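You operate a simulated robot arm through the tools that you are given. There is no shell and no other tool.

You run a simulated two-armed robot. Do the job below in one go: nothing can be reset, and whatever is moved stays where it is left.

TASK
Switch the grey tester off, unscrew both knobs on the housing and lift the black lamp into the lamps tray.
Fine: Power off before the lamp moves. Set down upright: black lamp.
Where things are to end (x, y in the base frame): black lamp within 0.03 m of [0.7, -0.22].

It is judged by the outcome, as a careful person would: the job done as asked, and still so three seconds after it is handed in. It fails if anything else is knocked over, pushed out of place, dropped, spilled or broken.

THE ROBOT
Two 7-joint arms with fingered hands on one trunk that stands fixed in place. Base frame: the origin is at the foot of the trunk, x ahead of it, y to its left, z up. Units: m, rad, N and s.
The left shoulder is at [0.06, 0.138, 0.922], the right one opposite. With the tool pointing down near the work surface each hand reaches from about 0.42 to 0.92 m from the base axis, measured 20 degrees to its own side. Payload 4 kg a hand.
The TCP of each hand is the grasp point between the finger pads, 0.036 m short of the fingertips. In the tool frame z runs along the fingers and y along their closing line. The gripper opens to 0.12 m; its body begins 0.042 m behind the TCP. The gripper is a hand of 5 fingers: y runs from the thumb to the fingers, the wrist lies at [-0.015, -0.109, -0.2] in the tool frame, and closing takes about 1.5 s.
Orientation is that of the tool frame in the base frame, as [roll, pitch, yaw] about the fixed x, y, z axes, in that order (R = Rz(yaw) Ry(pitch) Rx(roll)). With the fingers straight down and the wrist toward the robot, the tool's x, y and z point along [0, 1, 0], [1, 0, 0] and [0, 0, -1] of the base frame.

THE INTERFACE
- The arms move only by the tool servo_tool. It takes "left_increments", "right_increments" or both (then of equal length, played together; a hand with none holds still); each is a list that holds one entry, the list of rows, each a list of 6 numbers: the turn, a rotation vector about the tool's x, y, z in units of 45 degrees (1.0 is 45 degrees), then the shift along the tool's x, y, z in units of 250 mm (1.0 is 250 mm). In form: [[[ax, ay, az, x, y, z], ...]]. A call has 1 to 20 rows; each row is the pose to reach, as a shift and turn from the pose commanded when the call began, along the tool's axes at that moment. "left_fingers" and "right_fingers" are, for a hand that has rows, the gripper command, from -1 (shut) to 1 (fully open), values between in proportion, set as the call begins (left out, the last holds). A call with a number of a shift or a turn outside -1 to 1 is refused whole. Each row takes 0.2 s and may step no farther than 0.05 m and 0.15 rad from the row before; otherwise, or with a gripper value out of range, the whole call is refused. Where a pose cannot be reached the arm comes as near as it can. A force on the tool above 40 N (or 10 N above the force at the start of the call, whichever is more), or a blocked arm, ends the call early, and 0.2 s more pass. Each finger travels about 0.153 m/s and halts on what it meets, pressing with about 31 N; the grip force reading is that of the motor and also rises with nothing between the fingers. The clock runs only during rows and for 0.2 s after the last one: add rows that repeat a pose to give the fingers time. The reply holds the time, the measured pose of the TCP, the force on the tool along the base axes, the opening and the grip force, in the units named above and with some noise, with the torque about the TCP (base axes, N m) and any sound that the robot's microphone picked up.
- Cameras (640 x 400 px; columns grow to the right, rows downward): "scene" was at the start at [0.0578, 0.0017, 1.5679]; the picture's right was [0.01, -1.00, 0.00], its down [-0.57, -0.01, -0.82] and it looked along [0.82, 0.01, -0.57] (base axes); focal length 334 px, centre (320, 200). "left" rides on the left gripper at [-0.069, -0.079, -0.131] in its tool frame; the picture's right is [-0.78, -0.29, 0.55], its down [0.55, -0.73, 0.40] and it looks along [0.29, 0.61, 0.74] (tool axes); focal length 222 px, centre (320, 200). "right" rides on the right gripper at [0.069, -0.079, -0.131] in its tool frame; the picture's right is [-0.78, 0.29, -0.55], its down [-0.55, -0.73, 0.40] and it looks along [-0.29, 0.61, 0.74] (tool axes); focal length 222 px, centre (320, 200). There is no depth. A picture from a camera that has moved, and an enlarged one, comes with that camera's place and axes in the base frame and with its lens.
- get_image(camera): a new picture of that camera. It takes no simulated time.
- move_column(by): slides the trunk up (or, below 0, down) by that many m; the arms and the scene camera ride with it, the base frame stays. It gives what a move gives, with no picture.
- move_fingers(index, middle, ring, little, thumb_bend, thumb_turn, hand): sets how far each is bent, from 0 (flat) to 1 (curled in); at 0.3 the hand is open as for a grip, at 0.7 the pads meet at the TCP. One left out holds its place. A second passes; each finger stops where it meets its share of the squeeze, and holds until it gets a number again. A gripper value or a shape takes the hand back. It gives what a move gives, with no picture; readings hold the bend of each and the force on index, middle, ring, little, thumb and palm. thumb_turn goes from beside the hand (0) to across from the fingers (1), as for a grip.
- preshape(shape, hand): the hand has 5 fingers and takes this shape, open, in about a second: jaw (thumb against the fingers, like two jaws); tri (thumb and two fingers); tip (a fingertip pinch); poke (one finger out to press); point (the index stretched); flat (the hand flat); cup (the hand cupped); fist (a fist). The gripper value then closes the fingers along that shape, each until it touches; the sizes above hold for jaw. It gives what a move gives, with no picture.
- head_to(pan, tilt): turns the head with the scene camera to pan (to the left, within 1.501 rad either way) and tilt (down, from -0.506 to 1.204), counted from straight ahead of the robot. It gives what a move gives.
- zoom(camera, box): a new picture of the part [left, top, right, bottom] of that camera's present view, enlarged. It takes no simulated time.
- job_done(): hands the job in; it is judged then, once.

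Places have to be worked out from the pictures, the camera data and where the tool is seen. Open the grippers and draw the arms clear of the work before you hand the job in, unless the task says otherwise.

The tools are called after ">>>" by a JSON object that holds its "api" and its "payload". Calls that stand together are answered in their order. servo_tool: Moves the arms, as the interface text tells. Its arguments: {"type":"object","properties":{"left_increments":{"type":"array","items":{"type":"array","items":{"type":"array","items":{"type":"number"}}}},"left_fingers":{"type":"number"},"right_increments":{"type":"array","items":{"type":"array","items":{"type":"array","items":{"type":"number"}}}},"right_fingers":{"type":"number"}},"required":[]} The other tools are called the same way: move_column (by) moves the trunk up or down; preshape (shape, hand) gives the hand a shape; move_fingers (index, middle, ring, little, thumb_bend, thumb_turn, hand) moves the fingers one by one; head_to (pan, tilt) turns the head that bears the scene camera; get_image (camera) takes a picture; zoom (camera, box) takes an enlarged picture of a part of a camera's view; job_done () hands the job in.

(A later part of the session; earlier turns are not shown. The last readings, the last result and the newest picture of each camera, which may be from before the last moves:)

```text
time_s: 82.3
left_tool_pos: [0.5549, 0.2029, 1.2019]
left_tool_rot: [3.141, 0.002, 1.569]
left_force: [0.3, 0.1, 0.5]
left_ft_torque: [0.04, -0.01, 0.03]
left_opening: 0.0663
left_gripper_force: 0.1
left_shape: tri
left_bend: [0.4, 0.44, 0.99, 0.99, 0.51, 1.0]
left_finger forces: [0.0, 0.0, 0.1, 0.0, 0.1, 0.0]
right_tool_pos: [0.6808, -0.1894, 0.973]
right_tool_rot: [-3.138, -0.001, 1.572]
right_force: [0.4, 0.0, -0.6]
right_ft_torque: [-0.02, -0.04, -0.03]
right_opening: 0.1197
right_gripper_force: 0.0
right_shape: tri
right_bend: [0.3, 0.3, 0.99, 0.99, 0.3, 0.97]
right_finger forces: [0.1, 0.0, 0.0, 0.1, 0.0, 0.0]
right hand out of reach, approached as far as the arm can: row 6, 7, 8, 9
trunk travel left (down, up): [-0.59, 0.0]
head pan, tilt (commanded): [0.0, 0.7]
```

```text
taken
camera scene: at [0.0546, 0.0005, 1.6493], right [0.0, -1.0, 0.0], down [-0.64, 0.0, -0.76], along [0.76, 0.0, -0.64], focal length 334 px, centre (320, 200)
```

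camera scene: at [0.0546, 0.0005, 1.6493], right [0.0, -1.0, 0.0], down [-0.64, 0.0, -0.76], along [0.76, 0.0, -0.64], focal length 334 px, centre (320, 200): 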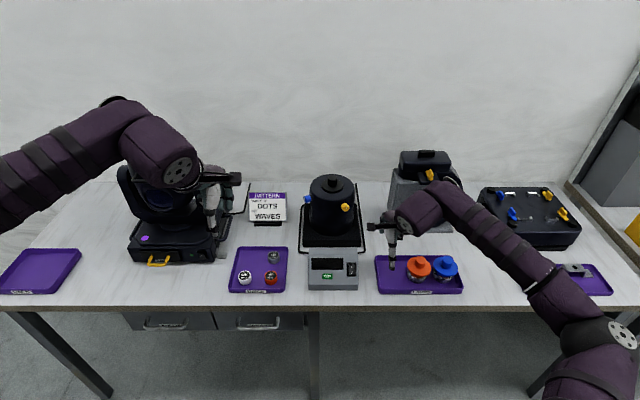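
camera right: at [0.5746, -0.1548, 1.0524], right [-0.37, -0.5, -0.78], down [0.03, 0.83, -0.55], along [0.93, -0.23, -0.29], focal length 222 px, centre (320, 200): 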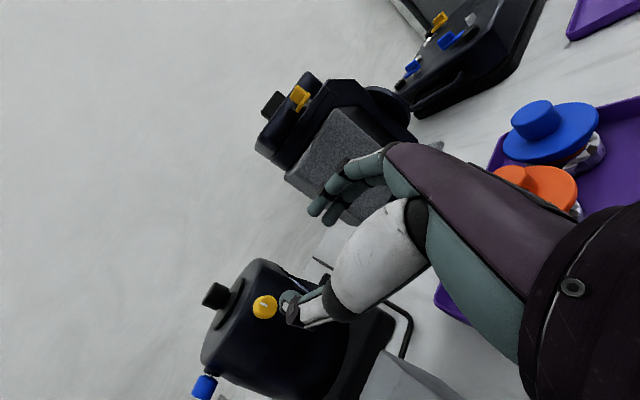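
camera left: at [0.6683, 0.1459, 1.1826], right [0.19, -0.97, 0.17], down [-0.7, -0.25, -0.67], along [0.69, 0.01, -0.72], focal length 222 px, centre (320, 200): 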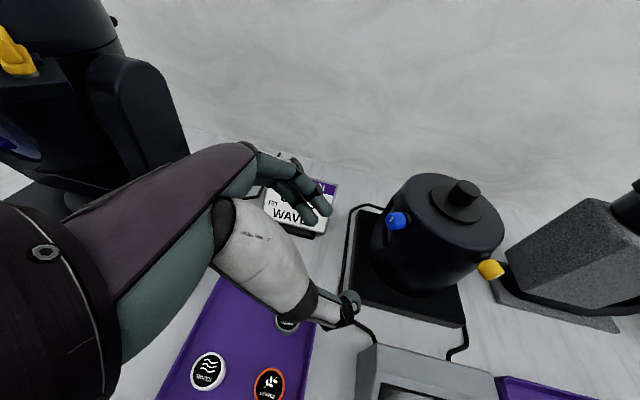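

Still limited, with the elbow far out to the right; earlier (switch press) the arm had a better elbow-forward posture. I'll try to recover it by swinging the hand left across the front, then testing forward.

>>> {"api": "servo_tool", "payload": {"right_increments": [[[0, 0, 0, 0, -0.1, -0.1], [0, 0, 0, 0.15, -0.14, -0.2], [0, 0, 0, 0.3, -0.16, -0.2], [0, 0, 0, 0.45, -0.16, -0.2], [0, 0, 0, 0.6, -0.16, -0.2], [0, 0, 0, 0.7, -0.16, -0.2], [0, 0, 0, 0.7, -0.16, -0.2]]]}}

>>> {"api": "servo_tool", "payload": {"right_increments": [[[0, 0, 0, 0, 0.1, 0], [0, 0, 0, 0, 0.2, 0], [0, 0, 0, 0, 0.3, 0], [0, 0, 0, 0, 0.4, 0], [0, 0, 0, 0, 0.5, 0], [0, 0, 0, 0, 0.5, 0]]]}}

>>> {"api": "get_image", "payload": {"camera": "scene"}}

```text
time_s: 83.9
left_tool_pos: [0.5534, 0.2041, 1.2028]
left_tool_rot: [3.14, -0.001, 1.571]
left_force: [1.1, 0.7, 0.1]
left_ft_torque: [0.02, 0.01, -0.01]
left_opening: 0.0662
left_gripper_force: 0.1
left_shape: tri
left_bend: [0.4, 0.44, 0.99, 0.99, 0.51, 1.0]
left_finger forces: [0.0, 0.0, 0.1, 0.0, 0.1, 0.1]
right_tool_pos: [0.6088, -0.1325, 0.999]
right_tool_rot: [-3.141, -0.004, 1.569]
right_force: [0.4, -0.6, -0.5]
right_ft_torque: [0.04, -0.04, 0.01]
right_opening: 0.12
right_gripper_force: 0.0
right_shape: tri
right_bend: [0.3, 0.3, 0.99, 0.99, 0.3, 0.97]
right_finger forces: [0.0, 0.0, 0.1, 0.1, 0.0, 0.1]
right hand out of reach, approached as far as the arm can: row 2, 3, 4, 5, 6, 7
trunk travel left (down, up): [-0.59, 0.0]
head pan, tilt (commanded): [0.0, 0.7]
```

```text
time_s: 85.3
left_tool_pos: [0.5552, 0.2034, 1.2028]
left_tool_rot: [-3.14, -0.001, 1.571]
left_force: [-0.5, 0.3, 0.5]
left_ft_torque: [-0.02, -0.03, 0.03]
left_opening: 0.0659
left_gripper_force: 0.0
left_shape: tri
left_bend: [0.4, 0.44, 0.99, 0.99, 0.51, 1.0]
left_finger forces: [0.0, 0.1, 0.1, 0.0, 0.1, 0.1]
right_tool_pos: [0.631, -0.1475, 0.9833]
right_tool_rot: [-3.14, 0.001, 1.569]
right_force: [-0.3, 0.1, 0.3]
right_ft_torque: [-0.01, -0.01, -0.02]
right_opening: 0.12
right_gripper_force: 0.0
right_shape: tri
right_bend: [0.3, 0.3, 0.99, 0.99, 0.3, 0.97]
right_finger forces: [0.0, 0.0, 0.1, 0.0, 0.0, 0.0]
right hand out of reach, approached as far as the arm can: row 1, 2, 3, 4, 5, 6
trunk travel left (down, up): [-0.59, 0.0]
head pan, tilt (commanded): [0.0, 0.7]
```

```text
taken
camera scene: at [0.0544, 0.0006, 1.6493], right [0.0, -1.0, 0.0], down [-0.64, 0.0, -0.76], along [0.76, 0.0, -0.64], focal length 334 px, centre (320, 200)
```

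scene: 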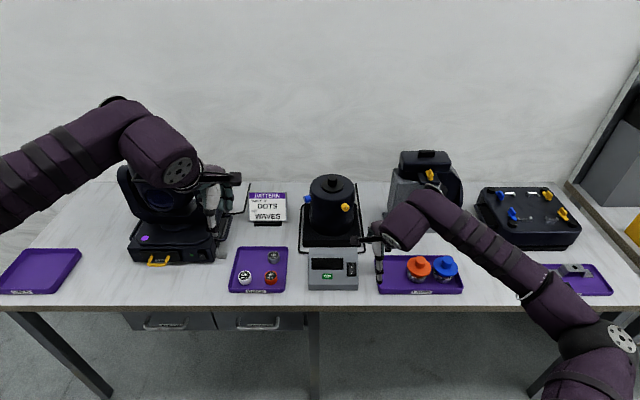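

This posture is wound into a poor branch. I'll raise the right hand back to its original home location (relative to the trunk) and compare the arm's posture with the starting picture.

>>> {"api": "servo_tool", "payload": {"right_increments": [[[0, 0, 0, -0.05, -0.03, -0.1], [0, 0, 0, -0.1, -0.06, -0.22], [0, 0, 0, -0.16, -0.1, -0.34], [0, 0, 0, -0.22, -0.13, -0.46], [0, 0, 0, -0.28, -0.17, -0.58], [0, 0, 0, -0.34, -0.2, -0.7], [0, 0, 0, -0.4, -0.24, -0.8], [0, 0, 0, -0.46, -0.28, -0.9], [0, 0, 0, -0.52, -0.32, -1.0], [0, 0, 0, -0.58, -0.36, -1.0], [0, 0, 0, -0.646, -0.396, -1.0], [0, 0, 0, -0.646, -0.396, -1.0]]]}}

>>> {"api": "servo_tool", "payload": {"right_increments": [[[0, 0, 0, 0, 0, -0.12], [0, 0, 0, 0, 0, -0.24], [0, 0, 0, 0, 0, -0.34], [0, 0, 0, 0, 0, -0.34]]]}}

>>> {"api": "head_to", "payload": {"pan": 0.014, "tilt": 0.6}}

>>> {"api": "get_image", "payload": {"camera": "scene"}}

```text
time_s: 87.9
left_tool_pos: [0.5553, 0.2034, 1.2017]
left_tool_rot: [3.14, 0.0, 1.571]
left_force: [-0.3, -0.1, 0.4]
left_ft_torque: [0.01, 0.02, -0.01]
left_opening: 0.0662
left_gripper_force: 0.1
left_shape: tri
left_bend: [0.4, 0.44, 0.99, 0.99, 0.51, 1.0]
left_finger forces: [0.0, 0.1, 0.0, 0.0, 0.0, 0.0]
right_tool_pos: [0.5287, -0.3108, 1.2373]
right_tool_rot: [-3.139, 0.0, 1.571]
right_force: [1.1, 0.3, -0.1]
right_ft_torque: [0.01, -0.01, 0.02]
right_opening: 0.1199
right_gripper_force: 0.1
right_shape: tri
right_bend: [0.3, 0.3, 0.99, 0.99, 0.3, 0.97]
right_finger forces: [0.1, 0.0, 0.0, 0.0, 0.0, 0.0]
trunk travel left (down, up): [-0.59, 0.0]
head pan, tilt (commanded): [0.0, 0.7]
```

```text
time_s: 88.9
left_tool_pos: [0.5545, 0.2039, 1.2026]
left_tool_rot: [3.142, -0.001, 1.573]
left_force: [0.9, 0.8, 0.0]
left_ft_torque: [0.03, -0.02, 0.01]
left_opening: 0.0659
left_gripper_force: 0.1
left_shape: tri
left_bend: [0.4, 0.44, 0.99, 0.99, 0.51, 1.0]
left_finger forces: [0.0, 0.0, 0.0, 0.0, 0.0, 0.0]
right_tool_pos: [0.5307, -0.3119, 1.323]
right_tool_rot: [-3.138, -0.001, 1.569]
right_force: [-0.2, 0.0, 1.1]
right_ft_torque: [0.0, 0.06, -0.01]
right_opening: 0.12
right_gripper_force: 0.0
right_shape: tri
right_bend: [0.3, 0.3, 0.99, 0.99, 0.3, 0.97]
right_finger forces: [0.1, 0.0, 0.1, 0.0, 0.1, 0.0]
trunk travel left (down, up): [-0.59, 0.0]
head pan, tilt (commanded): [0.0, 0.7]
```

```text
time_s: 89.6
left_tool_pos: [0.554, 0.2042, 1.2019]
left_tool_rot: [3.14, 0.0, 1.572]
left_force: [-0.5, -0.2, -0.1]
left_ft_torque: [-0.02, -0.04, 0.0]
left_opening: 0.0661
left_gripper_force: 0.1
left_shape: tri
left_bend: [0.4, 0.44, 0.99, 0.99, 0.51, 1.0]
left_finger forces: [0.0, 0.1, 0.0, 0.0, 0.0, 0.0]
right_tool_pos: [0.5291, -0.3124, 1.322]
right_tool_rot: [3.141, 0.001, 1.568]
right_force: [-0.1, 0.3, 0.5]
right_ft_torque: [0.02, -0.02, 0.01]
right_opening: 0.12
right_gripper_force: 0.0
right_shape: tri
right_bend: [0.3, 0.3, 0.99, 0.99, 0.3, 0.97]
right_finger forces: [0.0, 0.0, 0.1, 0.0, 0.0, 0.0]
trunk travel left (down, up): [-0.59, 0.0]
head pan, tilt (commanded): [0.014, 0.6]
```

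```text
taken
camera scene: at [0.0578, 0.0017, 1.6579], right [0.01, -1.0, 0.0], down [-0.57, -0.01, -0.82], along [0.82, 0.01, -0.57], focal length 334 px, centre (320, 200)
```

scene: 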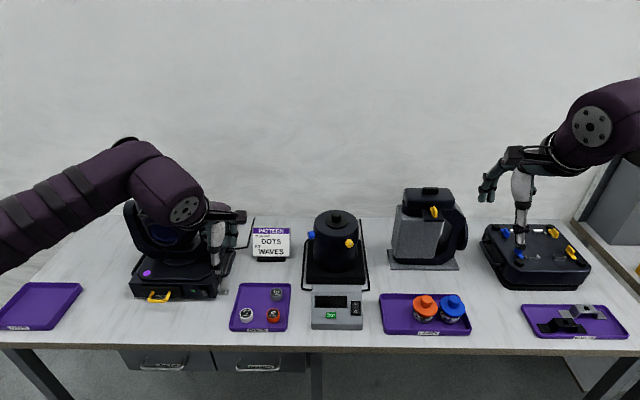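

The wrist link sits differently from the start picture. Let me zoom in on the right arm to understand the difference.

>>> {"api": "zoom", "payload": {"camera": "scene", "box": [440, 60, 640, 280]}}

>>> {"api": "head_to", "payload": {"pan": -0.7, "tilt": 0.6}}

>>> {"api": "get_image", "payload": {"camera": "scene"}}

```text
1.82 times, centred on (540, 170) of scene
camera zoom: at [0.0578, 0.0017, 1.6579], right [0.01, -1.0, 0.0], down [-0.57, -0.01, -0.82], along [0.82, 0.01, -0.57], focal length 608 px, centre (-80, 254)
```

zoom: 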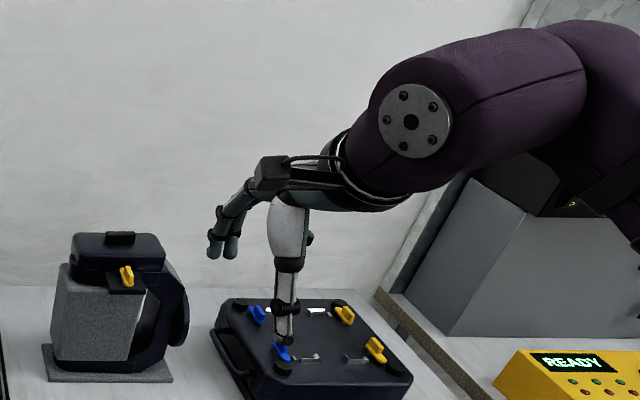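

```text
time_s: 90.7
left_tool_pos: [0.5544, 0.2037, 1.2033]
left_tool_rot: [3.141, -0.001, 1.57]
left_force: [-0.5, -0.5, 0.1]
left_ft_torque: [-0.02, -0.02, -0.02]
left_opening: 0.066
left_gripper_force: 0.1
left_shape: tri
left_bend: [0.4, 0.44, 0.99, 0.99, 0.51, 1.0]
left_finger forces: [0.1, 0.1, 0.0, 0.1, 0.0, 0.1]
right_tool_pos: [0.5285, -0.3114, 1.3237]
right_tool_rot: [-3.141, -0.002, 1.568]
right_force: [0.3, -0.4, 0.4]
right_ft_torque: [-0.03, 0.06, -0.02]
right_opening: 0.12
right_gripper_force: 0.0
right_shape: tri
right_bend: [0.3, 0.3, 0.99, 0.99, 0.3, 0.97]
right_finger forces: [0.0, 0.1, 0.0, 0.1, 0.0, 0.0]
trunk travel left (down, up): [-0.59, 0.0]
head pan, tilt (commanded): [-0.7, 0.6]
```

```text
taken
camera scene: at [0.0371, -0.0564, 1.6579], right [-0.64, -0.77, 0.0], down [-0.43, 0.36, -0.83], along [0.63, -0.53, -0.56], focal length 334 px, centre (320, 200)
```

scene: 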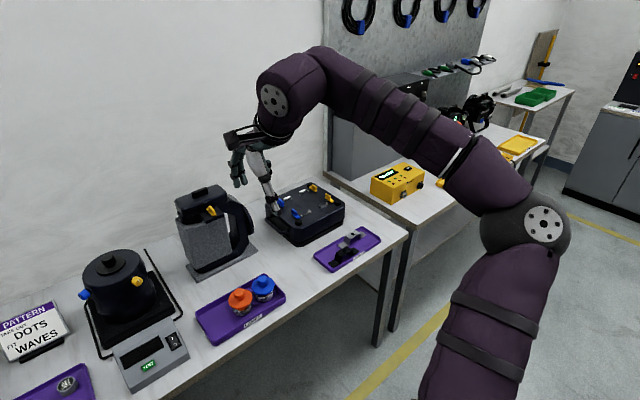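

The home posture looks regular. I'll repeat the same diagonal move that worked at the start (relative to the trunk) to see if the good posture is recovered, then test farther forward.

>>> {"api": "servo_tool", "payload": {"right_increments": [[[0, 0, 0, 0.0864, 0.0572, 0.0912], [0, 0, 0, 0.1728, 0.1144, 0.1824], [0, 0, 0, 0.2592, 0.1716, 0.2736], [0, 0, 0, 0.3456, 0.2288, 0.3648], [0, 0, 0, 0.432, 0.286, 0.456], [0, 0, 0, 0.5184, 0.3432, 0.5472], [0, 0, 0, 0.6048, 0.4004, 0.6384], [0, 0, 0, 0.6912, 0.4576, 0.7296], [0, 0, 0, 0.7776, 0.5148, 0.8208], [0, 0, 0, 0.864, 0.572, 0.912], [0, 0, 0, 0.864, 0.572, 0.912]]]}}

>>> {"api": "head_to", "payload": {"pan": -0.3, "tilt": 0.7}}

>>> {"api": "get_image", "payload": {"camera": "scene"}}

```text
time_s: 93.1
left_tool_pos: [0.5564, 0.2024, 1.201]
left_tool_rot: [-3.137, -0.001, 1.571]
left_force: [0.6, -1.0, -0.4]
left_ft_torque: [0.02, 0.04, -0.02]
left_opening: 0.066
left_gripper_force: 0.0
left_shape: tri
left_bend: [0.4, 0.44, 0.99, 0.99, 0.51, 1.0]
left_finger forces: [0.1, 0.0, 0.0, 0.1, 0.0, 0.0]
right_tool_pos: [0.6241, -0.1667, 1.0739]
right_tool_rot: [-3.136, -0.001, 1.567]
right_force: [1.0, 0.5, -0.9]
right_ft_torque: [-0.04, 0.03, 0.05]
right_opening: 0.12
right_gripper_force: 0.0
right_shape: tri
right_bend: [0.3, 0.3, 0.99, 0.99, 0.3, 0.97]
right_finger forces: [0.1, 0.0, 0.0, 0.0, 0.0, 0.1]
right hand out of reach, approached as far as the arm can: row 6, 7, 8, 9, 10, 11
trunk travel left (down, up): [-0.59, 0.0]
head pan, tilt (commanded): [-0.7, 0.6]
```

```text
time_s: 94.0
left_tool_pos: [0.5542, 0.2028, 1.2027]
left_tool_rot: [-3.139, 0.0, 1.569]
left_force: [0.4, 0.3, 0.4]
left_ft_torque: [-0.03, -0.01, -0.01]
left_opening: 0.0662
left_gripper_force: 0.0
left_shape: tri
left_bend: [0.4, 0.44, 0.99, 0.99, 0.51, 1.0]
left_finger forces: [0.1, 0.0, 0.1, 0.0, 0.0, 0.0]
right_tool_pos: [0.6223, -0.1684, 1.0799]
right_tool_rot: [-3.14, 0.003, 1.567]
right_force: [0.4, 0.1, 0.1]
right_ft_torque: [0.02, 0.0, 0.01]
right_opening: 0.1201
right_gripper_force: 0.0
right_shape: tri
right_bend: [0.3, 0.3, 0.99, 0.99, 0.3, 0.97]
right_finger forces: [0.1, 0.0, 0.0, 0.0, 0.0, 0.0]
trunk travel left (down, up): [-0.59, 0.0]
head pan, tilt (commanded): [-0.3, 0.7]
```

```text
taken
camera scene: at [0.0511, -0.0249, 1.6493], right [-0.3, -0.95, 0.0], down [-0.62, 0.19, -0.76], along [0.73, -0.23, -0.64], focal length 334 px, centre (320, 200)
```

scene: 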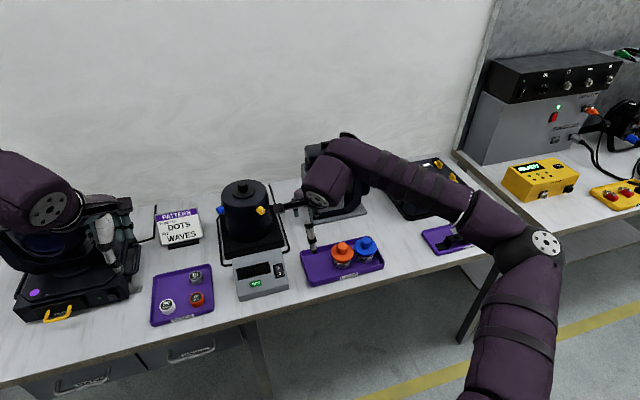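

The same move now stalls, so the elbow posture has changed. Let me look closely at the arm's joints to work out how to restore it.

>>> {"api": "zoom", "payload": {"camera": "scene", "box": [260, 110, 600, 330]}}

>>> {"api": "get_image", "payload": {"camera": "left"}}

```text
1.82 times, centred on (430, 220) of scene
camera zoom: at [0.0511, -0.0249, 1.6493], right [-0.3, -0.95, 0.0], down [-0.62, 0.19, -0.76], along [0.73, -0.23, -0.64], focal length 608 px, centre (120, 164)
```

zoom: 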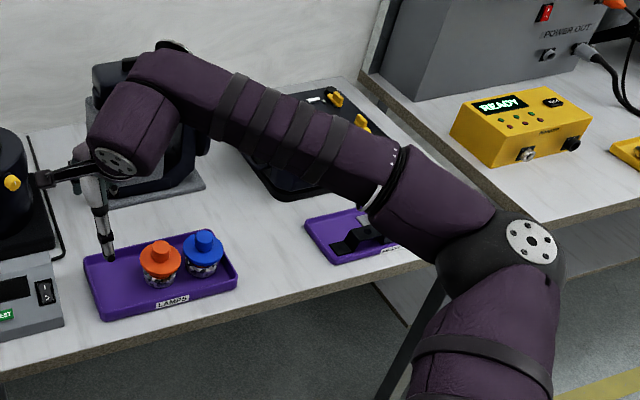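

```text
taken
camera left: at [0.4749, 0.1342, 1.3329], right [-0.29, -0.78, -0.55], down [-0.74, 0.55, -0.4], along [0.61, 0.29, -0.74], focal length 222 px, centre (320, 200)
```

left: 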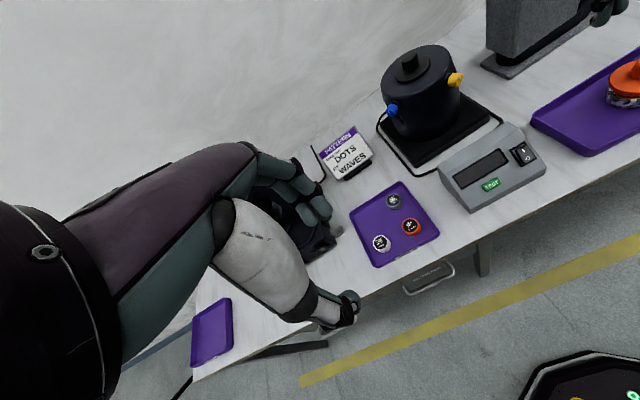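

I now understand: the wrist flipped (the forearm end now sits on the other side of the wrist) when the hand passed the straight-wrist singularity, which cuts the reach. I'll go back to the home position and measure the forearm direction, then deliberately pass back through the singularity.

>>> {"api": "servo_tool", "payload": {"right_increments": [[[0, 0, 0, -0.06, -0.04, -0.12], [0, 0, 0, -0.12, -0.08, -0.24], [0, 0, 0, -0.18, -0.12, -0.36], [0, 0, 0, -0.24, -0.16, -0.48], [0, 0, 0, -0.3, -0.2, -0.6], [0, 0, 0, -0.38, -0.25, -0.72], [0, 0, 0, -0.46, -0.3, -0.84], [0, 0, 0, -0.52, -0.34, -0.96], [0, 0, 0, -0.58, -0.38, -0.98], [0, 0, 0, -0.58, -0.38, -0.98]]]}}

>>> {"api": "head_to", "payload": {"pan": -0.75, "tilt": 0.35}}

>>> {"api": "get_image", "payload": {"camera": "scene"}}

```text
time_s: 96.2
left_tool_pos: [0.5556, 0.2035, 1.2029]
left_tool_rot: [-3.141, 0.0, 1.571]
left_force: [-0.6, -0.2, -0.8]
left_ft_torque: [-0.02, 0.05, -0.01]
left_opening: 0.0661
left_gripper_force: 0.1
left_shape: tri
left_bend: [0.4, 0.44, 0.99, 0.99, 0.51, 1.0]
left_finger forces: [0.0, 0.1, 0.0, 0.0, 0.0, 0.1]
right_tool_pos: [0.5259, -0.3079, 1.3214]
right_tool_rot: [-3.137, -0.001, 1.57]
right_force: [-0.5, -0.1, 0.0]
right_ft_torque: [-0.03, 0.01, 0.01]
right_opening: 0.12
right_gripper_force: 0.1
right_shape: tri
right_bend: [0.3, 0.3, 0.99, 0.99, 0.3, 0.97]
right_finger forces: [0.0, 0.0, 0.0, 0.0, 0.0, 0.0]
trunk travel left (down, up): [-0.59, 0.0]
head pan, tilt (commanded): [-0.3, 0.7]
```

```text
time_s: 97.1
left_tool_pos: [0.5546, 0.2038, 1.204]
left_tool_rot: [-3.142, -0.001, 1.571]
left_force: [-0.1, 0.3, 0.6]
left_ft_torque: [0.03, 0.01, -0.01]
left_opening: 0.0662
left_gripper_force: 0.0
left_shape: tri
left_bend: [0.4, 0.44, 0.99, 0.99, 0.51, 1.0]
left_finger forces: [0.0, 0.1, 0.1, 0.0, 0.1, 0.1]
right_tool_pos: [0.5263, -0.3084, 1.3217]
right_tool_rot: [-3.14, 0.001, 1.569]
right_force: [0.3, 0.1, 0.2]
right_ft_torque: [-0.03, 0.02, 0.0]
right_opening: 0.1203
right_gripper_force: 0.0
right_shape: tri
right_bend: [0.3, 0.3, 0.99, 0.99, 0.3, 0.97]
right_finger forces: [0.0, 0.1, 0.0, 0.0, 0.0, 0.0]
trunk travel left (down, up): [-0.59, 0.0]
head pan, tilt (commanded): [-0.75, 0.351]
```

```text
taken
camera scene: at [0.0376, -0.063, 1.6806], right [-0.68, -0.73, 0.0], down [-0.25, 0.23, -0.94], along [0.69, -0.64, -0.34], focal length 334 px, centre (320, 200)
```

scene: 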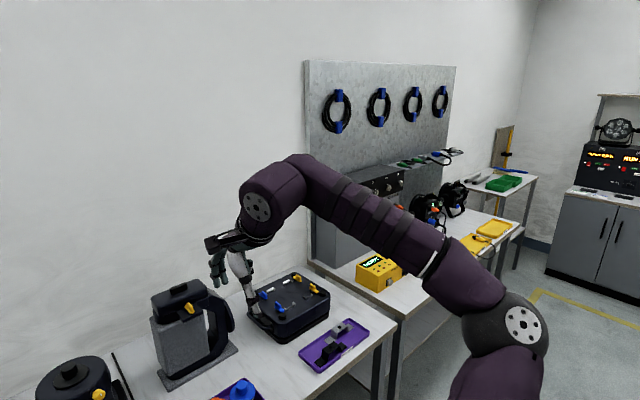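

I measured the forearm direction at home (yaw ≈7°, elevation ≈22°). I'll pitch the right hand up about its wrist point so the hand axis passes straight through the forearm axis, first 45°.

>>> {"api": "servo_tool", "payload": {"right_increments": [[[-0.1593, 0, -0.0491, 0.019, 0.094, -0.06], [-0.3187, 0, -0.0982, 0.041, 0.179, -0.132], [-0.478, 0, -0.1473, 0.066, 0.253, -0.214], [-0.6373, 0, -0.1963, 0.094, 0.315, -0.304], [-0.7967, 0, -0.2454, 0.124, 0.365, -0.401], [-0.956, 0, -0.2945, 0.155, 0.401, -0.504], [-0.956, 0, -0.2945, 0.155, 0.401, -0.504]]]}}

>>> {"api": "get_image", "payload": {"camera": "scene"}}

```text
time_s: 98.7
left_tool_pos: [0.5536, 0.2039, 1.203]
left_tool_rot: [-3.14, -0.001, 1.57]
left_force: [-0.8, 0.0, 0.0]
left_ft_torque: [-0.01, -0.02, -0.01]
left_opening: 0.066
left_gripper_force: 0.1
left_shape: tri
left_bend: [0.4, 0.44, 0.99, 0.99, 0.51, 1.0]
left_finger forces: [0.0, 0.0, 0.1, 0.1, 0.0, 0.0]
right_tool_pos: [0.6245, -0.2704, 1.4474]
right_tool_rot: [2.395, 0.083, 1.78]
right_force: [-0.3, -0.4, 0.2]
right_ft_torque: [-0.01, 0.03, 0.0]
right_opening: 0.12
right_gripper_force: 0.0
right_shape: tri
right_bend: [0.3, 0.3, 0.99, 0.99, 0.3, 0.97]
right_finger forces: [0.0, 0.0, 0.1, 0.1, 0.0, 0.1]
trunk travel left (down, up): [-0.59, 0.0]
head pan, tilt (commanded): [-0.75, 0.351]
```

```text
taken
camera scene: at [0.0375, -0.063, 1.6807], right [-0.68, -0.73, 0.0], down [-0.25, 0.23, -0.94], along [0.69, -0.64, -0.34], focal length 334 px, centre (320, 200)
```

scene: 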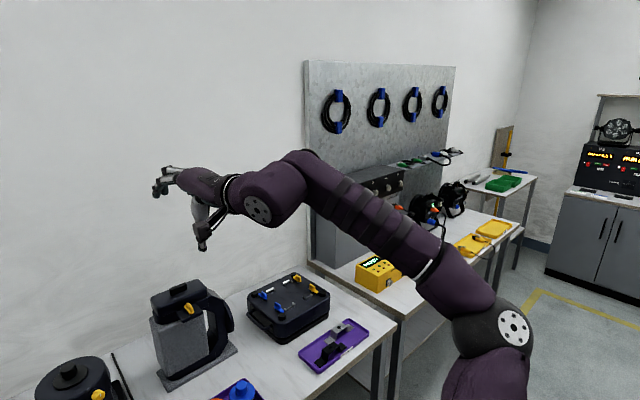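

No spin occurred: the forearm end is still right of the wrist, so the hand has passed the straight configuration. Continuing another 45° of pitch.

>>> {"api": "servo_tool", "payload": {"right_increments": [[[-0.1593, 0, -0.0491, 0.019, 0.094, -0.06], [-0.3187, 0, -0.0982, 0.041, 0.179, -0.132], [-0.478, 0, -0.1473, 0.066, 0.253, -0.214], [-0.6373, 0, -0.1963, 0.094, 0.315, -0.304], [-0.7967, 0, -0.2454, 0.124, 0.365, -0.401], [-0.956, 0, -0.2945, 0.155, 0.401, -0.504], [-0.956, 0, -0.2945, 0.155, 0.401, -0.504]]]}}

>>> {"api": "get_image", "payload": {"camera": "scene"}}

```text
time_s: 100.3
left_tool_pos: [0.5545, 0.2026, 1.203]
left_tool_rot: [-3.141, 0.001, 1.573]
left_force: [-0.2, 0.1, 0.6]
left_ft_torque: [-0.01, -0.03, 0.02]
left_opening: 0.0662
left_gripper_force: 0.0
left_shape: tri
left_bend: [0.4, 0.44, 0.99, 0.99, 0.51, 1.0]
left_finger forces: [0.0, 0.0, 0.0, 0.1, 0.0, 0.0]
right_tool_pos: [0.6017, -0.2213, 1.6066]
right_tool_rot: [1.661, 0.284, 1.88]
right_force: [-0.5, -0.4, 0.3]
right_ft_torque: [-0.02, 0.01, -0.03]
right_opening: 0.12
right_gripper_force: 0.1
right_shape: tri
right_bend: [0.3, 0.3, 0.99, 0.99, 0.3, 0.97]
right_finger forces: [0.0, 0.0, 0.0, 0.0, 0.0, 0.1]
right hand out of reach, approached as far as the arm can: row 5
trunk travel left (down, up): [-0.59, 0.0]
head pan, tilt (commanded): [-0.75, 0.351]
```

```text
taken
camera scene: at [0.0364, -0.063, 1.6807], right [-0.68, -0.73, 0.0], down [-0.25, 0.23, -0.94], along [0.69, -0.64, -0.34], focal length 334 px, centre (320, 200)
```

scene: 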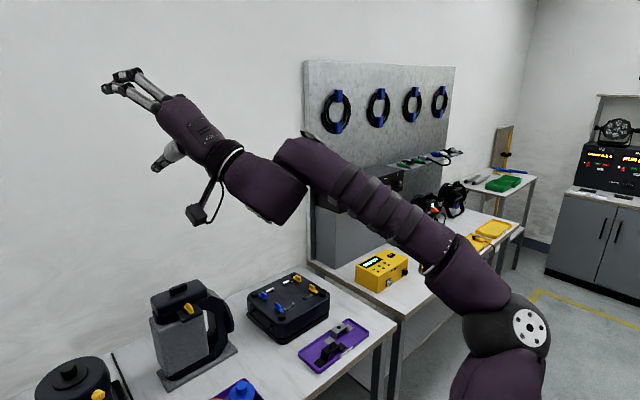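

The hand now points up, having crossed. Next I roll it toward the left (two 45° steps about the wrist point), staying high and clear.

>>> {"api": "servo_tool", "payload": {"right_increments": [[[0, 0, -0.1667, 0.056, -0.012, 0], [0, 0, -0.3333, 0.111, -0.03, 0], [0, 0, -0.5, 0.162, -0.056, 0], [0, 0, -0.6667, 0.21, -0.088, 0], [0, 0, -0.8333, 0.253, -0.127, 0], [0, 0, -1, 0.291, -0.17, 0], [0, 0, -1, 0.291, -0.17, 0]]]}}

>>> {"api": "servo_tool", "payload": {"right_increments": [[[0, 0, -0.1667, 0.056, -0.012, 0], [0, 0, -0.3333, 0.111, -0.03, 0], [0, 0, -0.5, 0.162, -0.056, 0], [0, 0, -0.6667, 0.21, -0.088, 0], [0, 0, -0.8333, 0.253, -0.127, 0], [0, 0, -1, 0.291, -0.17, 0], [0, 0, -1, 0.291, -0.17, 0]]]}}

>>> {"api": "get_image", "payload": {"camera": "scene"}}

```text
time_s: 101.9
left_tool_pos: [0.5545, 0.2024, 1.2023]
left_tool_rot: [3.14, 0.002, 1.571]
left_force: [0.0, 0.4, -0.2]
left_ft_torque: [0.0, -0.02, -0.03]
left_opening: 0.066
left_gripper_force: 0.0
left_shape: tri
left_bend: [0.4, 0.44, 0.99, 0.99, 0.51, 1.0]
left_finger forces: [0.0, 0.0, 0.0, 0.0, 0.1, 0.0]
right_tool_pos: [0.5809, -0.1686, 1.5417]
right_tool_rot: [1.754, 1.064, 2.014]
right_force: [0.4, 0.0, 0.6]
right_ft_torque: [-0.01, 0.0, -0.02]
right_opening: 0.12
right_gripper_force: 0.1
right_shape: tri
right_bend: [0.3, 0.3, 0.99, 0.99, 0.3, 0.97]
right_finger forces: [0.1, 0.0, 0.0, 0.0, 0.0, 0.0]
trunk travel left (down, up): [-0.59, 0.0]
head pan, tilt (commanded): [-0.75, 0.351]
```

```text
time_s: 103.5
left_tool_pos: [0.554, 0.2026, 1.2028]
left_tool_rot: [-3.141, -0.001, 1.57]
left_force: [0.2, 0.4, -0.9]
left_ft_torque: [0.0, 0.0, 0.02]
left_opening: 0.0661
left_gripper_force: 0.1
left_shape: tri
left_bend: [0.4, 0.44, 0.99, 0.99, 0.51, 1.0]
left_finger forces: [0.1, 0.1, 0.1, 0.0, 0.0, 0.0]
right_tool_pos: [0.5756, -0.174, 1.459]
right_tool_rot: [-1.87, 1.271, -1.571]
right_force: [0.2, 0.3, 0.5]
right_ft_torque: [-0.02, 0.04, 0.03]
right_opening: 0.1199
right_gripper_force: 0.0
right_shape: tri
right_bend: [0.3, 0.3, 0.99, 0.99, 0.3, 0.97]
right_finger forces: [0.0, 0.0, 0.1, 0.0, 0.1, 0.1]
trunk travel left (down, up): [-0.59, 0.0]
head pan, tilt (commanded): [-0.75, 0.351]
```

```text
taken
camera scene: at [0.0376, -0.063, 1.6807], right [-0.68, -0.73, 0.0], down [-0.25, 0.23, -0.94], along [0.69, -0.64, -0.34], focal length 334 px, centre (320, 200)
```

scene: 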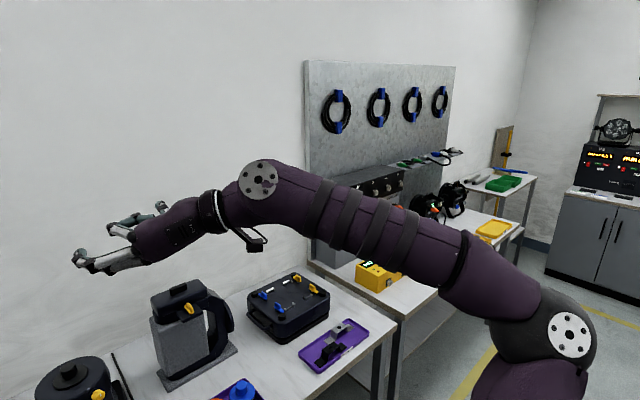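

The forearm end is now on the other (left/near) side of the wrist, as in the original branch. I'll roll the hand about its own axis so the fingers point down (two 45° steps).

>>> {"api": "servo_tool", "payload": {"right_increments": [[[0, 0.1667, 0, 0.104, 0, -0.015], [0, 0.3333, 0, 0.205, 0, -0.043], [0, 0.5, 0, 0.302, 0, -0.084], [0, 0.6667, 0, 0.392, 0, -0.137], [0, 0.8333, 0, 0.475, 0, -0.202], [0, 1, 0, 0.548, 0, -0.277], [0, 1, 0, 0.548, 0, -0.277]]]}}

>>> {"api": "servo_tool", "payload": {"right_increments": [[[0, 0.1667, 0, 0.104, 0, -0.015], [0, 0.3333, 0, 0.205, 0, -0.043], [0, 0.5, 0, 0.302, 0, -0.084], [0, 0.6667, 0, 0.392, 0, -0.137], [0, 0.8333, 0, 0.475, 0, -0.202], [0, 1, 0, 0.548, 0, -0.277], [0, 1, 0, 0.548, 0, -0.277]]]}}

>>> {"api": "get_image", "payload": {"camera": "scene"}}

```text
time_s: 105.1
left_tool_pos: [0.5544, 0.2036, 1.2017]
left_tool_rot: [-3.141, -0.001, 1.57]
left_force: [-0.4, 0.5, -0.2]
left_ft_torque: [-0.02, -0.02, 0.02]
left_opening: 0.0659
left_gripper_force: 0.1
left_shape: tri
left_bend: [0.4, 0.44, 0.99, 0.99, 0.51, 1.0]
left_finger forces: [0.0, 0.0, 0.1, 0.0, 0.0, 0.0]
right_tool_pos: [0.5088, -0.2319, 1.3331]
right_tool_rot: [-2.778, 0.658, -2.602]
right_force: [0.0, 0.3, -0.3]
right_ft_torque: [-0.02, -0.03, -0.01]
right_opening: 0.1202
right_gripper_force: 0.0
right_shape: tri
right_bend: [0.3, 0.3, 0.99, 0.99, 0.3, 0.97]
right_finger forces: [0.0, 0.1, 0.0, 0.0, 0.0, 0.0]
trunk travel left (down, up): [-0.59, 0.0]
head pan, tilt (commanded): [-0.75, 0.351]
```

```text
time_s: 106.7
left_tool_pos: [0.5546, 0.2034, 1.2026]
left_tool_rot: [3.141, 0.001, 1.572]
left_force: [0.3, 0.1, 0.8]
left_ft_torque: [0.0, 0.04, 0.01]
left_opening: 0.0659
left_gripper_force: 0.1
left_shape: tri
left_bend: [0.4, 0.44, 0.99, 0.99, 0.51, 1.0]
left_finger forces: [0.0, 0.0, 0.0, 0.0, 0.0, 0.1]
right_tool_pos: [0.3655, -0.2879, 1.3019]
right_tool_rot: [-2.855, -0.092, -2.857]
right_force: [-0.2, -0.2, 0.6]
right_ft_torque: [-0.01, 0.02, 0.0]
right_opening: 0.1197
right_gripper_force: 0.1
right_shape: tri
right_bend: [0.3, 0.3, 0.99, 0.99, 0.3, 0.97]
right_finger forces: [0.0, 0.0, 0.0, 0.1, 0.1, 0.0]
trunk travel left (down, up): [-0.59, 0.0]
head pan, tilt (commanded): [-0.75, 0.351]
```

```text
taken
camera scene: at [0.0376, -0.063, 1.6807], right [-0.68, -0.73, 0.0], down [-0.25, 0.23, -0.94], along [0.69, -0.64, -0.34], focal length 334 px, centre (320, 200)
```

scene: 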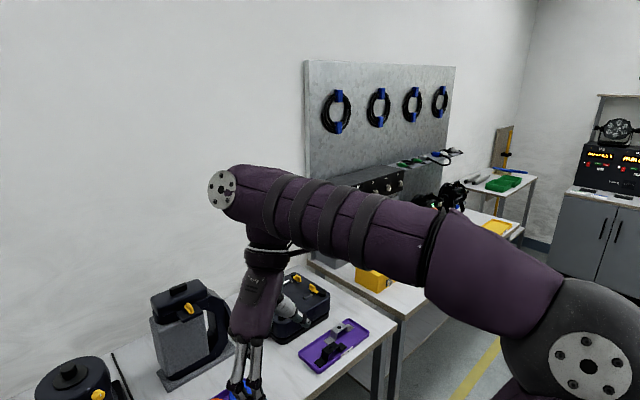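

Now I'll swing the hand back to pointing forward with fingers down, passing below the forearm axis (three 36° steps about the wrist).

>>> {"api": "servo_tool", "payload": {"right_increments": [[[-0.0242, 0.0172, 0.1573, -0.044, 0.02, -0.009], [-0.0483, 0.0344, 0.3146, -0.091, 0.034, -0.018], [-0.0725, 0.0517, 0.4719, -0.139, 0.042, -0.026], [-0.0966, 0.0689, 0.6292, -0.188, 0.044, -0.034], [-0.1208, 0.0861, 0.7865, -0.236, 0.039, -0.04], [-0.1208, 0.0861, 0.7865, -0.236, 0.039, -0.04]]]}}

>>> {"api": "servo_tool", "payload": {"right_increments": [[[-0.0242, 0.0172, 0.1573, -0.044, 0.02, -0.009], [-0.0483, 0.0344, 0.3146, -0.091, 0.034, -0.018], [-0.0725, 0.0517, 0.4719, -0.139, 0.042, -0.026], [-0.0966, 0.0689, 0.6292, -0.188, 0.044, -0.034], [-0.1208, 0.0861, 0.7865, -0.236, 0.039, -0.04], [-0.1208, 0.0861, 0.7865, -0.236, 0.039, -0.04]]]}}

>>> {"api": "servo_tool", "payload": {"right_increments": [[[-0.0242, 0.0172, 0.1573, -0.044, 0.02, -0.009], [-0.0483, 0.0344, 0.3146, -0.091, 0.034, -0.018], [-0.0725, 0.0517, 0.4719, -0.139, 0.042, -0.026], [-0.0966, 0.0689, 0.6292, -0.188, 0.044, -0.034], [-0.1208, 0.0861, 0.7865, -0.236, 0.039, -0.04], [-0.1208, 0.0861, 0.7865, -0.236, 0.039, -0.04]]]}}

>>> {"api": "get_image", "payload": {"camera": "scene"}}

```text
time_s: 108.1
left_tool_pos: [0.5553, 0.2033, 1.2022]
left_tool_rot: [3.141, -0.001, 1.572]
left_force: [0.7, 0.0, -0.1]
left_ft_torque: [0.03, 0.0, -0.04]
left_opening: 0.0659
left_gripper_force: 0.2
left_shape: tri
left_bend: [0.4, 0.44, 0.99, 0.99, 0.51, 1.0]
left_finger forces: [0.0, 0.0, 0.0, 0.0, 0.0, 0.0]
right_tool_pos: [0.4214, -0.2589, 1.3015]
right_tool_rot: [-2.927, 0.002, 2.809]
right_force: [-0.1, -0.1, -0.4]
right_ft_torque: [0.0, 0.0, 0.0]
right_opening: 0.12
right_gripper_force: 0.1
right_shape: tri
right_bend: [0.3, 0.3, 0.99, 0.99, 0.3, 0.97]
right_finger forces: [0.1, 0.1, 0.0, 0.0, 0.1, 0.0]
trunk travel left (down, up): [-0.59, 0.0]
head pan, tilt (commanded): [-0.75, 0.351]
```

```text
time_s: 109.5
left_tool_pos: [0.5538, 0.2036, 1.2022]
left_tool_rot: [3.141, 0.0, 1.572]
left_force: [0.0, 0.5, 0.4]
left_ft_torque: [0.01, -0.01, 0.01]
left_opening: 0.0659
left_gripper_force: 0.0
left_shape: tri
left_bend: [0.4, 0.44, 0.99, 0.99, 0.51, 1.0]
left_finger forces: [0.2, 0.1, 0.0, 0.1, 0.1, 0.0]
right_tool_pos: [0.4826, -0.2686, 1.3099]
right_tool_rot: [-3.037, 0.036, 2.188]
right_force: [-0.3, -0.1, 0.2]
right_ft_torque: [0.01, -0.01, -0.03]
right_opening: 0.1199
right_gripper_force: 0.0
right_shape: tri
right_bend: [0.3, 0.3, 0.99, 0.99, 0.3, 0.97]
right_finger forces: [0.1, 0.0, 0.0, 0.0, 0.0, 0.2]
trunk travel left (down, up): [-0.59, 0.0]
head pan, tilt (commanded): [-0.75, 0.351]
```

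```text
time_s: 110.9
left_tool_pos: [0.5542, 0.2031, 1.2025]
left_tool_rot: [-3.141, -0.001, 1.571]
left_force: [-0.1, -0.2, -0.7]
left_ft_torque: [0.02, -0.01, -0.02]
left_opening: 0.066
left_gripper_force: 0.0
left_shape: tri
left_bend: [0.4, 0.44, 0.99, 0.99, 0.51, 1.0]
left_finger forces: [0.1, 0.0, 0.1, 0.1, 0.0, 0.1]
right_tool_pos: [0.5258, -0.3087, 1.3182]
right_tool_rot: [3.138, -0.004, 1.569]
right_force: [-0.1, -0.5, -0.5]
right_ft_torque: [-0.02, 0.0, 0.02]
right_opening: 0.1199
right_gripper_force: 0.1
right_shape: tri
right_bend: [0.3, 0.3, 0.99, 0.99, 0.3, 0.97]
right_finger forces: [0.0, 0.1, 0.0, 0.0, 0.0, 0.1]
trunk travel left (down, up): [-0.59, 0.0]
head pan, tilt (commanded): [-0.75, 0.351]
```

```text
taken
camera scene: at [0.0376, -0.0629, 1.6807], right [-0.68, -0.73, 0.0], down [-0.25, 0.23, -0.94], along [0.69, -0.64, -0.34], focal length 334 px, centre (320, 200)
```

scene: 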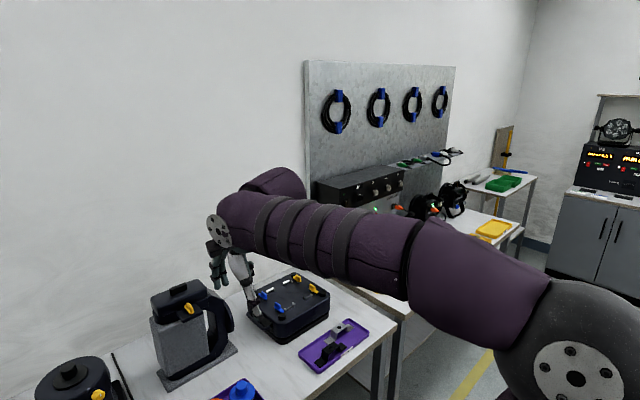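

The forearm now sits on the original side. I'll repeat the diagonal move as a test and then push forward over the tester at safe height.

>>> {"api": "servo_tool", "payload": {"right_increments": [[[0, 0, 0, 0.0864, 0.0572, 0.0912], [0, 0, 0, 0.1728, 0.1144, 0.1824], [0, 0, 0, 0.2592, 0.1716, 0.2736], [0, 0, 0, 0.3456, 0.2288, 0.3648], [0, 0, 0, 0.432, 0.286, 0.456], [0, 0, 0, 0.5184, 0.3432, 0.5472], [0, 0, 0, 0.6048, 0.4004, 0.6384], [0, 0, 0, 0.6912, 0.4576, 0.7296], [0, 0, 0, 0.7776, 0.5148, 0.8208], [0, 0, 0, 0.864, 0.572, 0.912], [0, 0, 0, 0.864, 0.572, 0.912]]]}}

>>> {"api": "servo_tool", "payload": {"right_increments": [[[0, 0, 0, 0, 0.1, 0], [0, 0, 0, 0, 0.2, 0], [0, 0, 0, 0, 0.3, 0], [0, 0, 0, 0, 0.4, 0], [0, 0, 0, 0, 0.5, 0], [0, 0, 0, 0, 0.5, 0]]]}}

>>> {"api": "head_to", "payload": {"pan": 0.0, "tilt": 0.7}}

>>> {"api": "get_image", "payload": {"camera": "scene"}}

```text
time_s: 113.3
left_tool_pos: [0.5558, 0.2019, 1.2027]
left_tool_rot: [-3.141, -0.001, 1.572]
left_force: [0.2, 0.0, -0.5]
left_ft_torque: [0.01, -0.04, -0.04]
left_opening: 0.0661
left_gripper_force: 0.0
left_shape: tri
left_bend: [0.4, 0.44, 0.99, 0.99, 0.51, 1.0]
left_finger forces: [0.1, 0.0, 0.0, 0.0, 0.0, 0.0]
right_tool_pos: [0.6661, -0.0934, 1.0945]
right_tool_rot: [3.137, -0.004, 1.572]
right_force: [-1.1, -0.9, 0.2]
right_ft_torque: [0.0, -0.01, 0.01]
right_opening: 0.1201
right_gripper_force: 0.1
right_shape: tri
right_bend: [0.3, 0.3, 0.99, 0.99, 0.3, 0.97]
right_finger forces: [0.0, 0.0, 0.0, 0.0, 0.0, 0.0]
trunk travel left (down, up): [-0.59, 0.0]
head pan, tilt (commanded): [-0.75, 0.351]
```

```text
time_s: 114.7
left_tool_pos: [0.554, 0.2038, 1.2021]
left_tool_rot: [3.141, 0.0, 1.571]
left_force: [-0.1, -0.8, -0.7]
left_ft_torque: [0.0, -0.02, -0.02]
left_opening: 0.0657
left_gripper_force: 0.1
left_shape: tri
left_bend: [0.4, 0.44, 0.99, 0.99, 0.51, 1.0]
left_finger forces: [0.0, 0.0, 0.1, 0.1, 0.0, 0.1]
right_tool_pos: [0.7926, -0.0928, 1.0953]
right_tool_rot: [3.138, -0.004, 1.571]
right_force: [-0.1, -0.3, -0.8]
right_ft_torque: [-0.01, 0.01, -0.01]
right_opening: 0.1198
right_gripper_force: 0.1
right_shape: tri
right_bend: [0.3, 0.3, 0.99, 0.99, 0.3, 0.97]
right_finger forces: [0.0, 0.0, 0.0, 0.1, 0.0, 0.1]
trunk travel left (down, up): [-0.59, 0.0]
head pan, tilt (commanded): [-0.75, 0.351]
```

```text
time_s: 115.8
left_tool_pos: [0.5553, 0.2041, 1.2024]
left_tool_rot: [-3.141, -0.002, 1.571]
left_force: [-0.2, -0.3, 0.3]
left_ft_torque: [0.0, 0.05, 0.01]
left_opening: 0.066
left_gripper_force: 0.1
left_shape: tri
left_bend: [0.4, 0.44, 0.99, 0.99, 0.51, 1.0]
left_finger forces: [0.0, 0.1, 0.0, 0.0, 0.1, 0.0]
right_tool_pos: [0.7935, -0.0922, 1.0942]
right_tool_rot: [3.139, -0.003, 1.572]
right_force: [-0.4, 0.6, 0.6]
right_ft_torque: [-0.03, -0.01, 0.02]
right_opening: 0.1198
right_gripper_force: 0.0
right_shape: tri
right_bend: [0.3, 0.3, 0.99, 0.99, 0.3, 0.97]
right_finger forces: [0.0, 0.0, 0.1, 0.0, 0.1, 0.0]
trunk travel left (down, up): [-0.59, 0.0]
head pan, tilt (commanded): [0.0, 0.7]
```

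```text
taken
camera scene: at [0.0545, 0.0005, 1.6493], right [0.0, -1.0, 0.0], down [-0.64, 0.0, -0.77], along [0.77, 0.0, -0.64], focal length 334 px, centre (320, 200)
```

scene: 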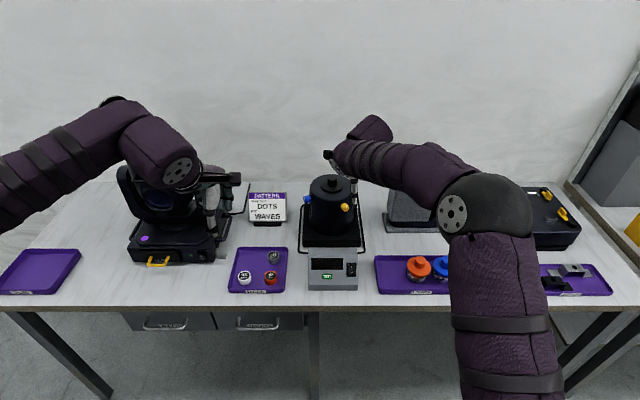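

The original branch is restored — the hand now reaches [0.79, -0.09] with ease. I'll return home, then rotate toward the yellow knob along a path that stays clear of the singularity (hand swings left with fingers down first).

>>> {"api": "servo_tool", "payload": {"right_increments": [[[0, 0, 0, 0, -0.12, -0.06], [0, 0, 0, 0, -0.24, -0.12], [0, 0, 0, -0.04, -0.36, -0.18], [0, 0, 0, -0.12, -0.48, -0.24], [0, 0, 0, -0.22, -0.6, -0.3], [0, 0, 0, -0.32, -0.7, -0.38], [0, 0, 0, -0.42, -0.8, -0.46], [0, 0, 0, -0.52, -0.88, -0.55], [0, 0, 0, -0.62, -0.94, -0.64], [0, 0, 0, -0.72, -1, -0.74], [0, 0, 0, -0.8, -1, -0.84], [0, 0, 0, -0.864, -1, -0.9], [0, 0, 0, -0.864, -1, -0.9]]], "right_fingers": 0.2}}

>>> {"api": "servo_tool", "payload": {"right_increments": [[[0.0242, -0.0172, -0.1573, 0.041, -0.025, 0.009], [0.0483, -0.0344, -0.3146, 0.08, -0.056, 0.018], [0.0725, -0.0517, -0.4719, 0.113, -0.09, 0.028], [0.0966, -0.0689, -0.6292, 0.142, -0.129, 0.036], [0.1208, -0.0861, -0.7865, 0.166, -0.172, 0.044], [0.1208, -0.0861, -0.7865, 0.166, -0.172, 0.044]]]}}

>>> {"api": "servo_tool", "payload": {"right_increments": [[[0.0242, -0.0172, -0.1573, 0.041, -0.025, 0.009], [0.0483, -0.0344, -0.3146, 0.08, -0.056, 0.018], [0.0725, -0.0517, -0.4719, 0.113, -0.09, 0.028], [0.0966, -0.0689, -0.6292, 0.142, -0.129, 0.036], [0.1208, -0.0861, -0.7865, 0.166, -0.172, 0.044], [0.1208, -0.0861, -0.7865, 0.166, -0.172, 0.044]]]}}

>>> {"api": "servo_tool", "payload": {"right_increments": [[[0.0242, -0.0172, -0.1573, 0.041, -0.025, 0.009], [0.0483, -0.0344, -0.3146, 0.08, -0.056, 0.018], [0.0725, -0.0517, -0.4719, 0.113, -0.09, 0.028], [0.0966, -0.0689, -0.6292, 0.142, -0.129, 0.036], [0.1208, -0.0861, -0.7865, 0.166, -0.172, 0.044], [0.1208, -0.0861, -0.7865, 0.166, -0.172, 0.044]]]}}

>>> {"api": "get_image", "payload": {"camera": "scene"}}

```text
time_s: 118.6
left_tool_pos: [0.5547, 0.203, 1.203]
left_tool_rot: [3.141, 0.0, 1.571]
left_force: [0.1, 0.1, -0.8]
left_ft_torque: [-0.02, 0.03, -0.02]
left_opening: 0.0658
left_gripper_force: 0.0
left_shape: tri
left_bend: [0.4, 0.44, 0.99, 0.99, 0.51, 1.0]
left_finger forces: [0.0, 0.0, 0.0, 0.0, 0.0, 0.0]
right_tool_pos: [0.5412, -0.3087, 1.3162]
right_tool_rot: [3.138, -0.002, 1.571]
right_force: [-0.2, 0.0, -0.4]
right_ft_torque: [-0.01, -0.01, -0.02]
right_opening: 0.0722
right_gripper_force: 0.1
right_shape: tri
right_bend: [0.38, 0.42, 0.99, 0.99, 0.47, 1.0]
right_finger forces: [0.0, 0.0, 0.1, 0.0, 0.0, 0.0]
trunk travel left (down, up): [-0.59, 0.0]
head pan, tilt (commanded): [0.0, 0.7]
```

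```text
time_s: 120.0
left_tool_pos: [0.5549, 0.2032, 1.2031]
left_tool_rot: [3.141, 0.001, 1.57]
left_force: [0.0, 1.1, 0.0]
left_ft_torque: [0.0, 0.01, -0.01]
left_opening: 0.066
left_gripper_force: 0.1
left_shape: tri
left_bend: [0.4, 0.44, 0.99, 0.99, 0.51, 1.0]
left_finger forces: [0.1, 0.0, 0.0, 0.0, 0.0, 0.1]
right_tool_pos: [0.4996, -0.2672, 1.3047]
right_tool_rot: [-3.036, 0.034, 2.193]
right_force: [0.2, -0.6, -0.4]
right_ft_torque: [0.01, -0.02, -0.04]
right_opening: 0.0725
right_gripper_force: 0.0
right_shape: tri
right_bend: [0.38, 0.42, 0.99, 0.99, 0.47, 1.0]
right_finger forces: [0.0, 0.0, 0.0, 0.0, 0.1, 0.0]
trunk travel left (down, up): [-0.59, 0.0]
head pan, tilt (commanded): [0.0, 0.7]
```

```text
time_s: 121.4
left_tool_pos: [0.5545, 0.2029, 1.2029]
left_tool_rot: [-3.141, 0.0, 1.571]
left_force: [0.6, -0.4, -0.4]
left_ft_torque: [0.0, 0.01, 0.0]
left_opening: 0.066
left_gripper_force: 0.1
left_shape: tri
left_bend: [0.4, 0.44, 0.99, 0.99, 0.51, 1.0]
left_finger forces: [0.0, 0.0, 0.1, 0.0, 0.0, 0.0]
right_tool_pos: [0.4392, -0.2595, 1.2981]
right_tool_rot: [-2.926, 0.003, 2.813]
right_force: [0.1, 0.3, 0.0]
right_ft_torque: [-0.02, 0.03, 0.04]
right_opening: 0.0723
right_gripper_force: 0.0
right_shape: tri
right_bend: [0.38, 0.42, 0.99, 0.99, 0.47, 1.0]
right_finger forces: [0.0, 0.0, 0.1, 0.0, 0.0, 0.1]
trunk travel left (down, up): [-0.59, 0.0]
head pan, tilt (commanded): [0.0, 0.7]
```

```text
time_s: 122.8
left_tool_pos: [0.5545, 0.2032, 1.2024]
left_tool_rot: [3.141, -0.001, 1.57]
left_force: [1.2, 1.1, 0.9]
left_ft_torque: [0.03, -0.03, 0.02]
left_opening: 0.0662
left_gripper_force: 0.1
left_shape: tri
left_bend: [0.4, 0.44, 0.99, 0.99, 0.51, 1.0]
left_finger forces: [0.0, 0.0, 0.0, 0.1, 0.0, 0.0]
right_tool_pos: [0.3875, -0.2888, 1.2968]
right_tool_rot: [-2.854, -0.089, -2.856]
right_force: [0.1, -0.3, 0.1]
right_ft_torque: [0.01, -0.05, -0.01]
right_opening: 0.0723
right_gripper_force: 0.2
right_shape: tri
right_bend: [0.38, 0.42, 0.99, 0.99, 0.47, 1.0]
right_finger forces: [0.0, 0.0, 0.0, 0.0, 0.0, 0.1]
trunk travel left (down, up): [-0.59, 0.0]
head pan, tilt (commanded): [0.0, 0.7]
```

```text
taken
camera scene: at [0.0544, 0.0005, 1.6493], right [0.0, -1.0, 0.0], down [-0.64, 0.0, -0.76], along [0.76, 0.0, -0.64], focal length 334 px, centre (320, 200)
```

scene: 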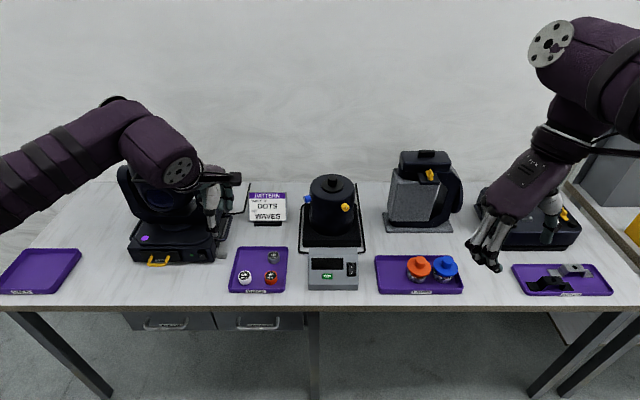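

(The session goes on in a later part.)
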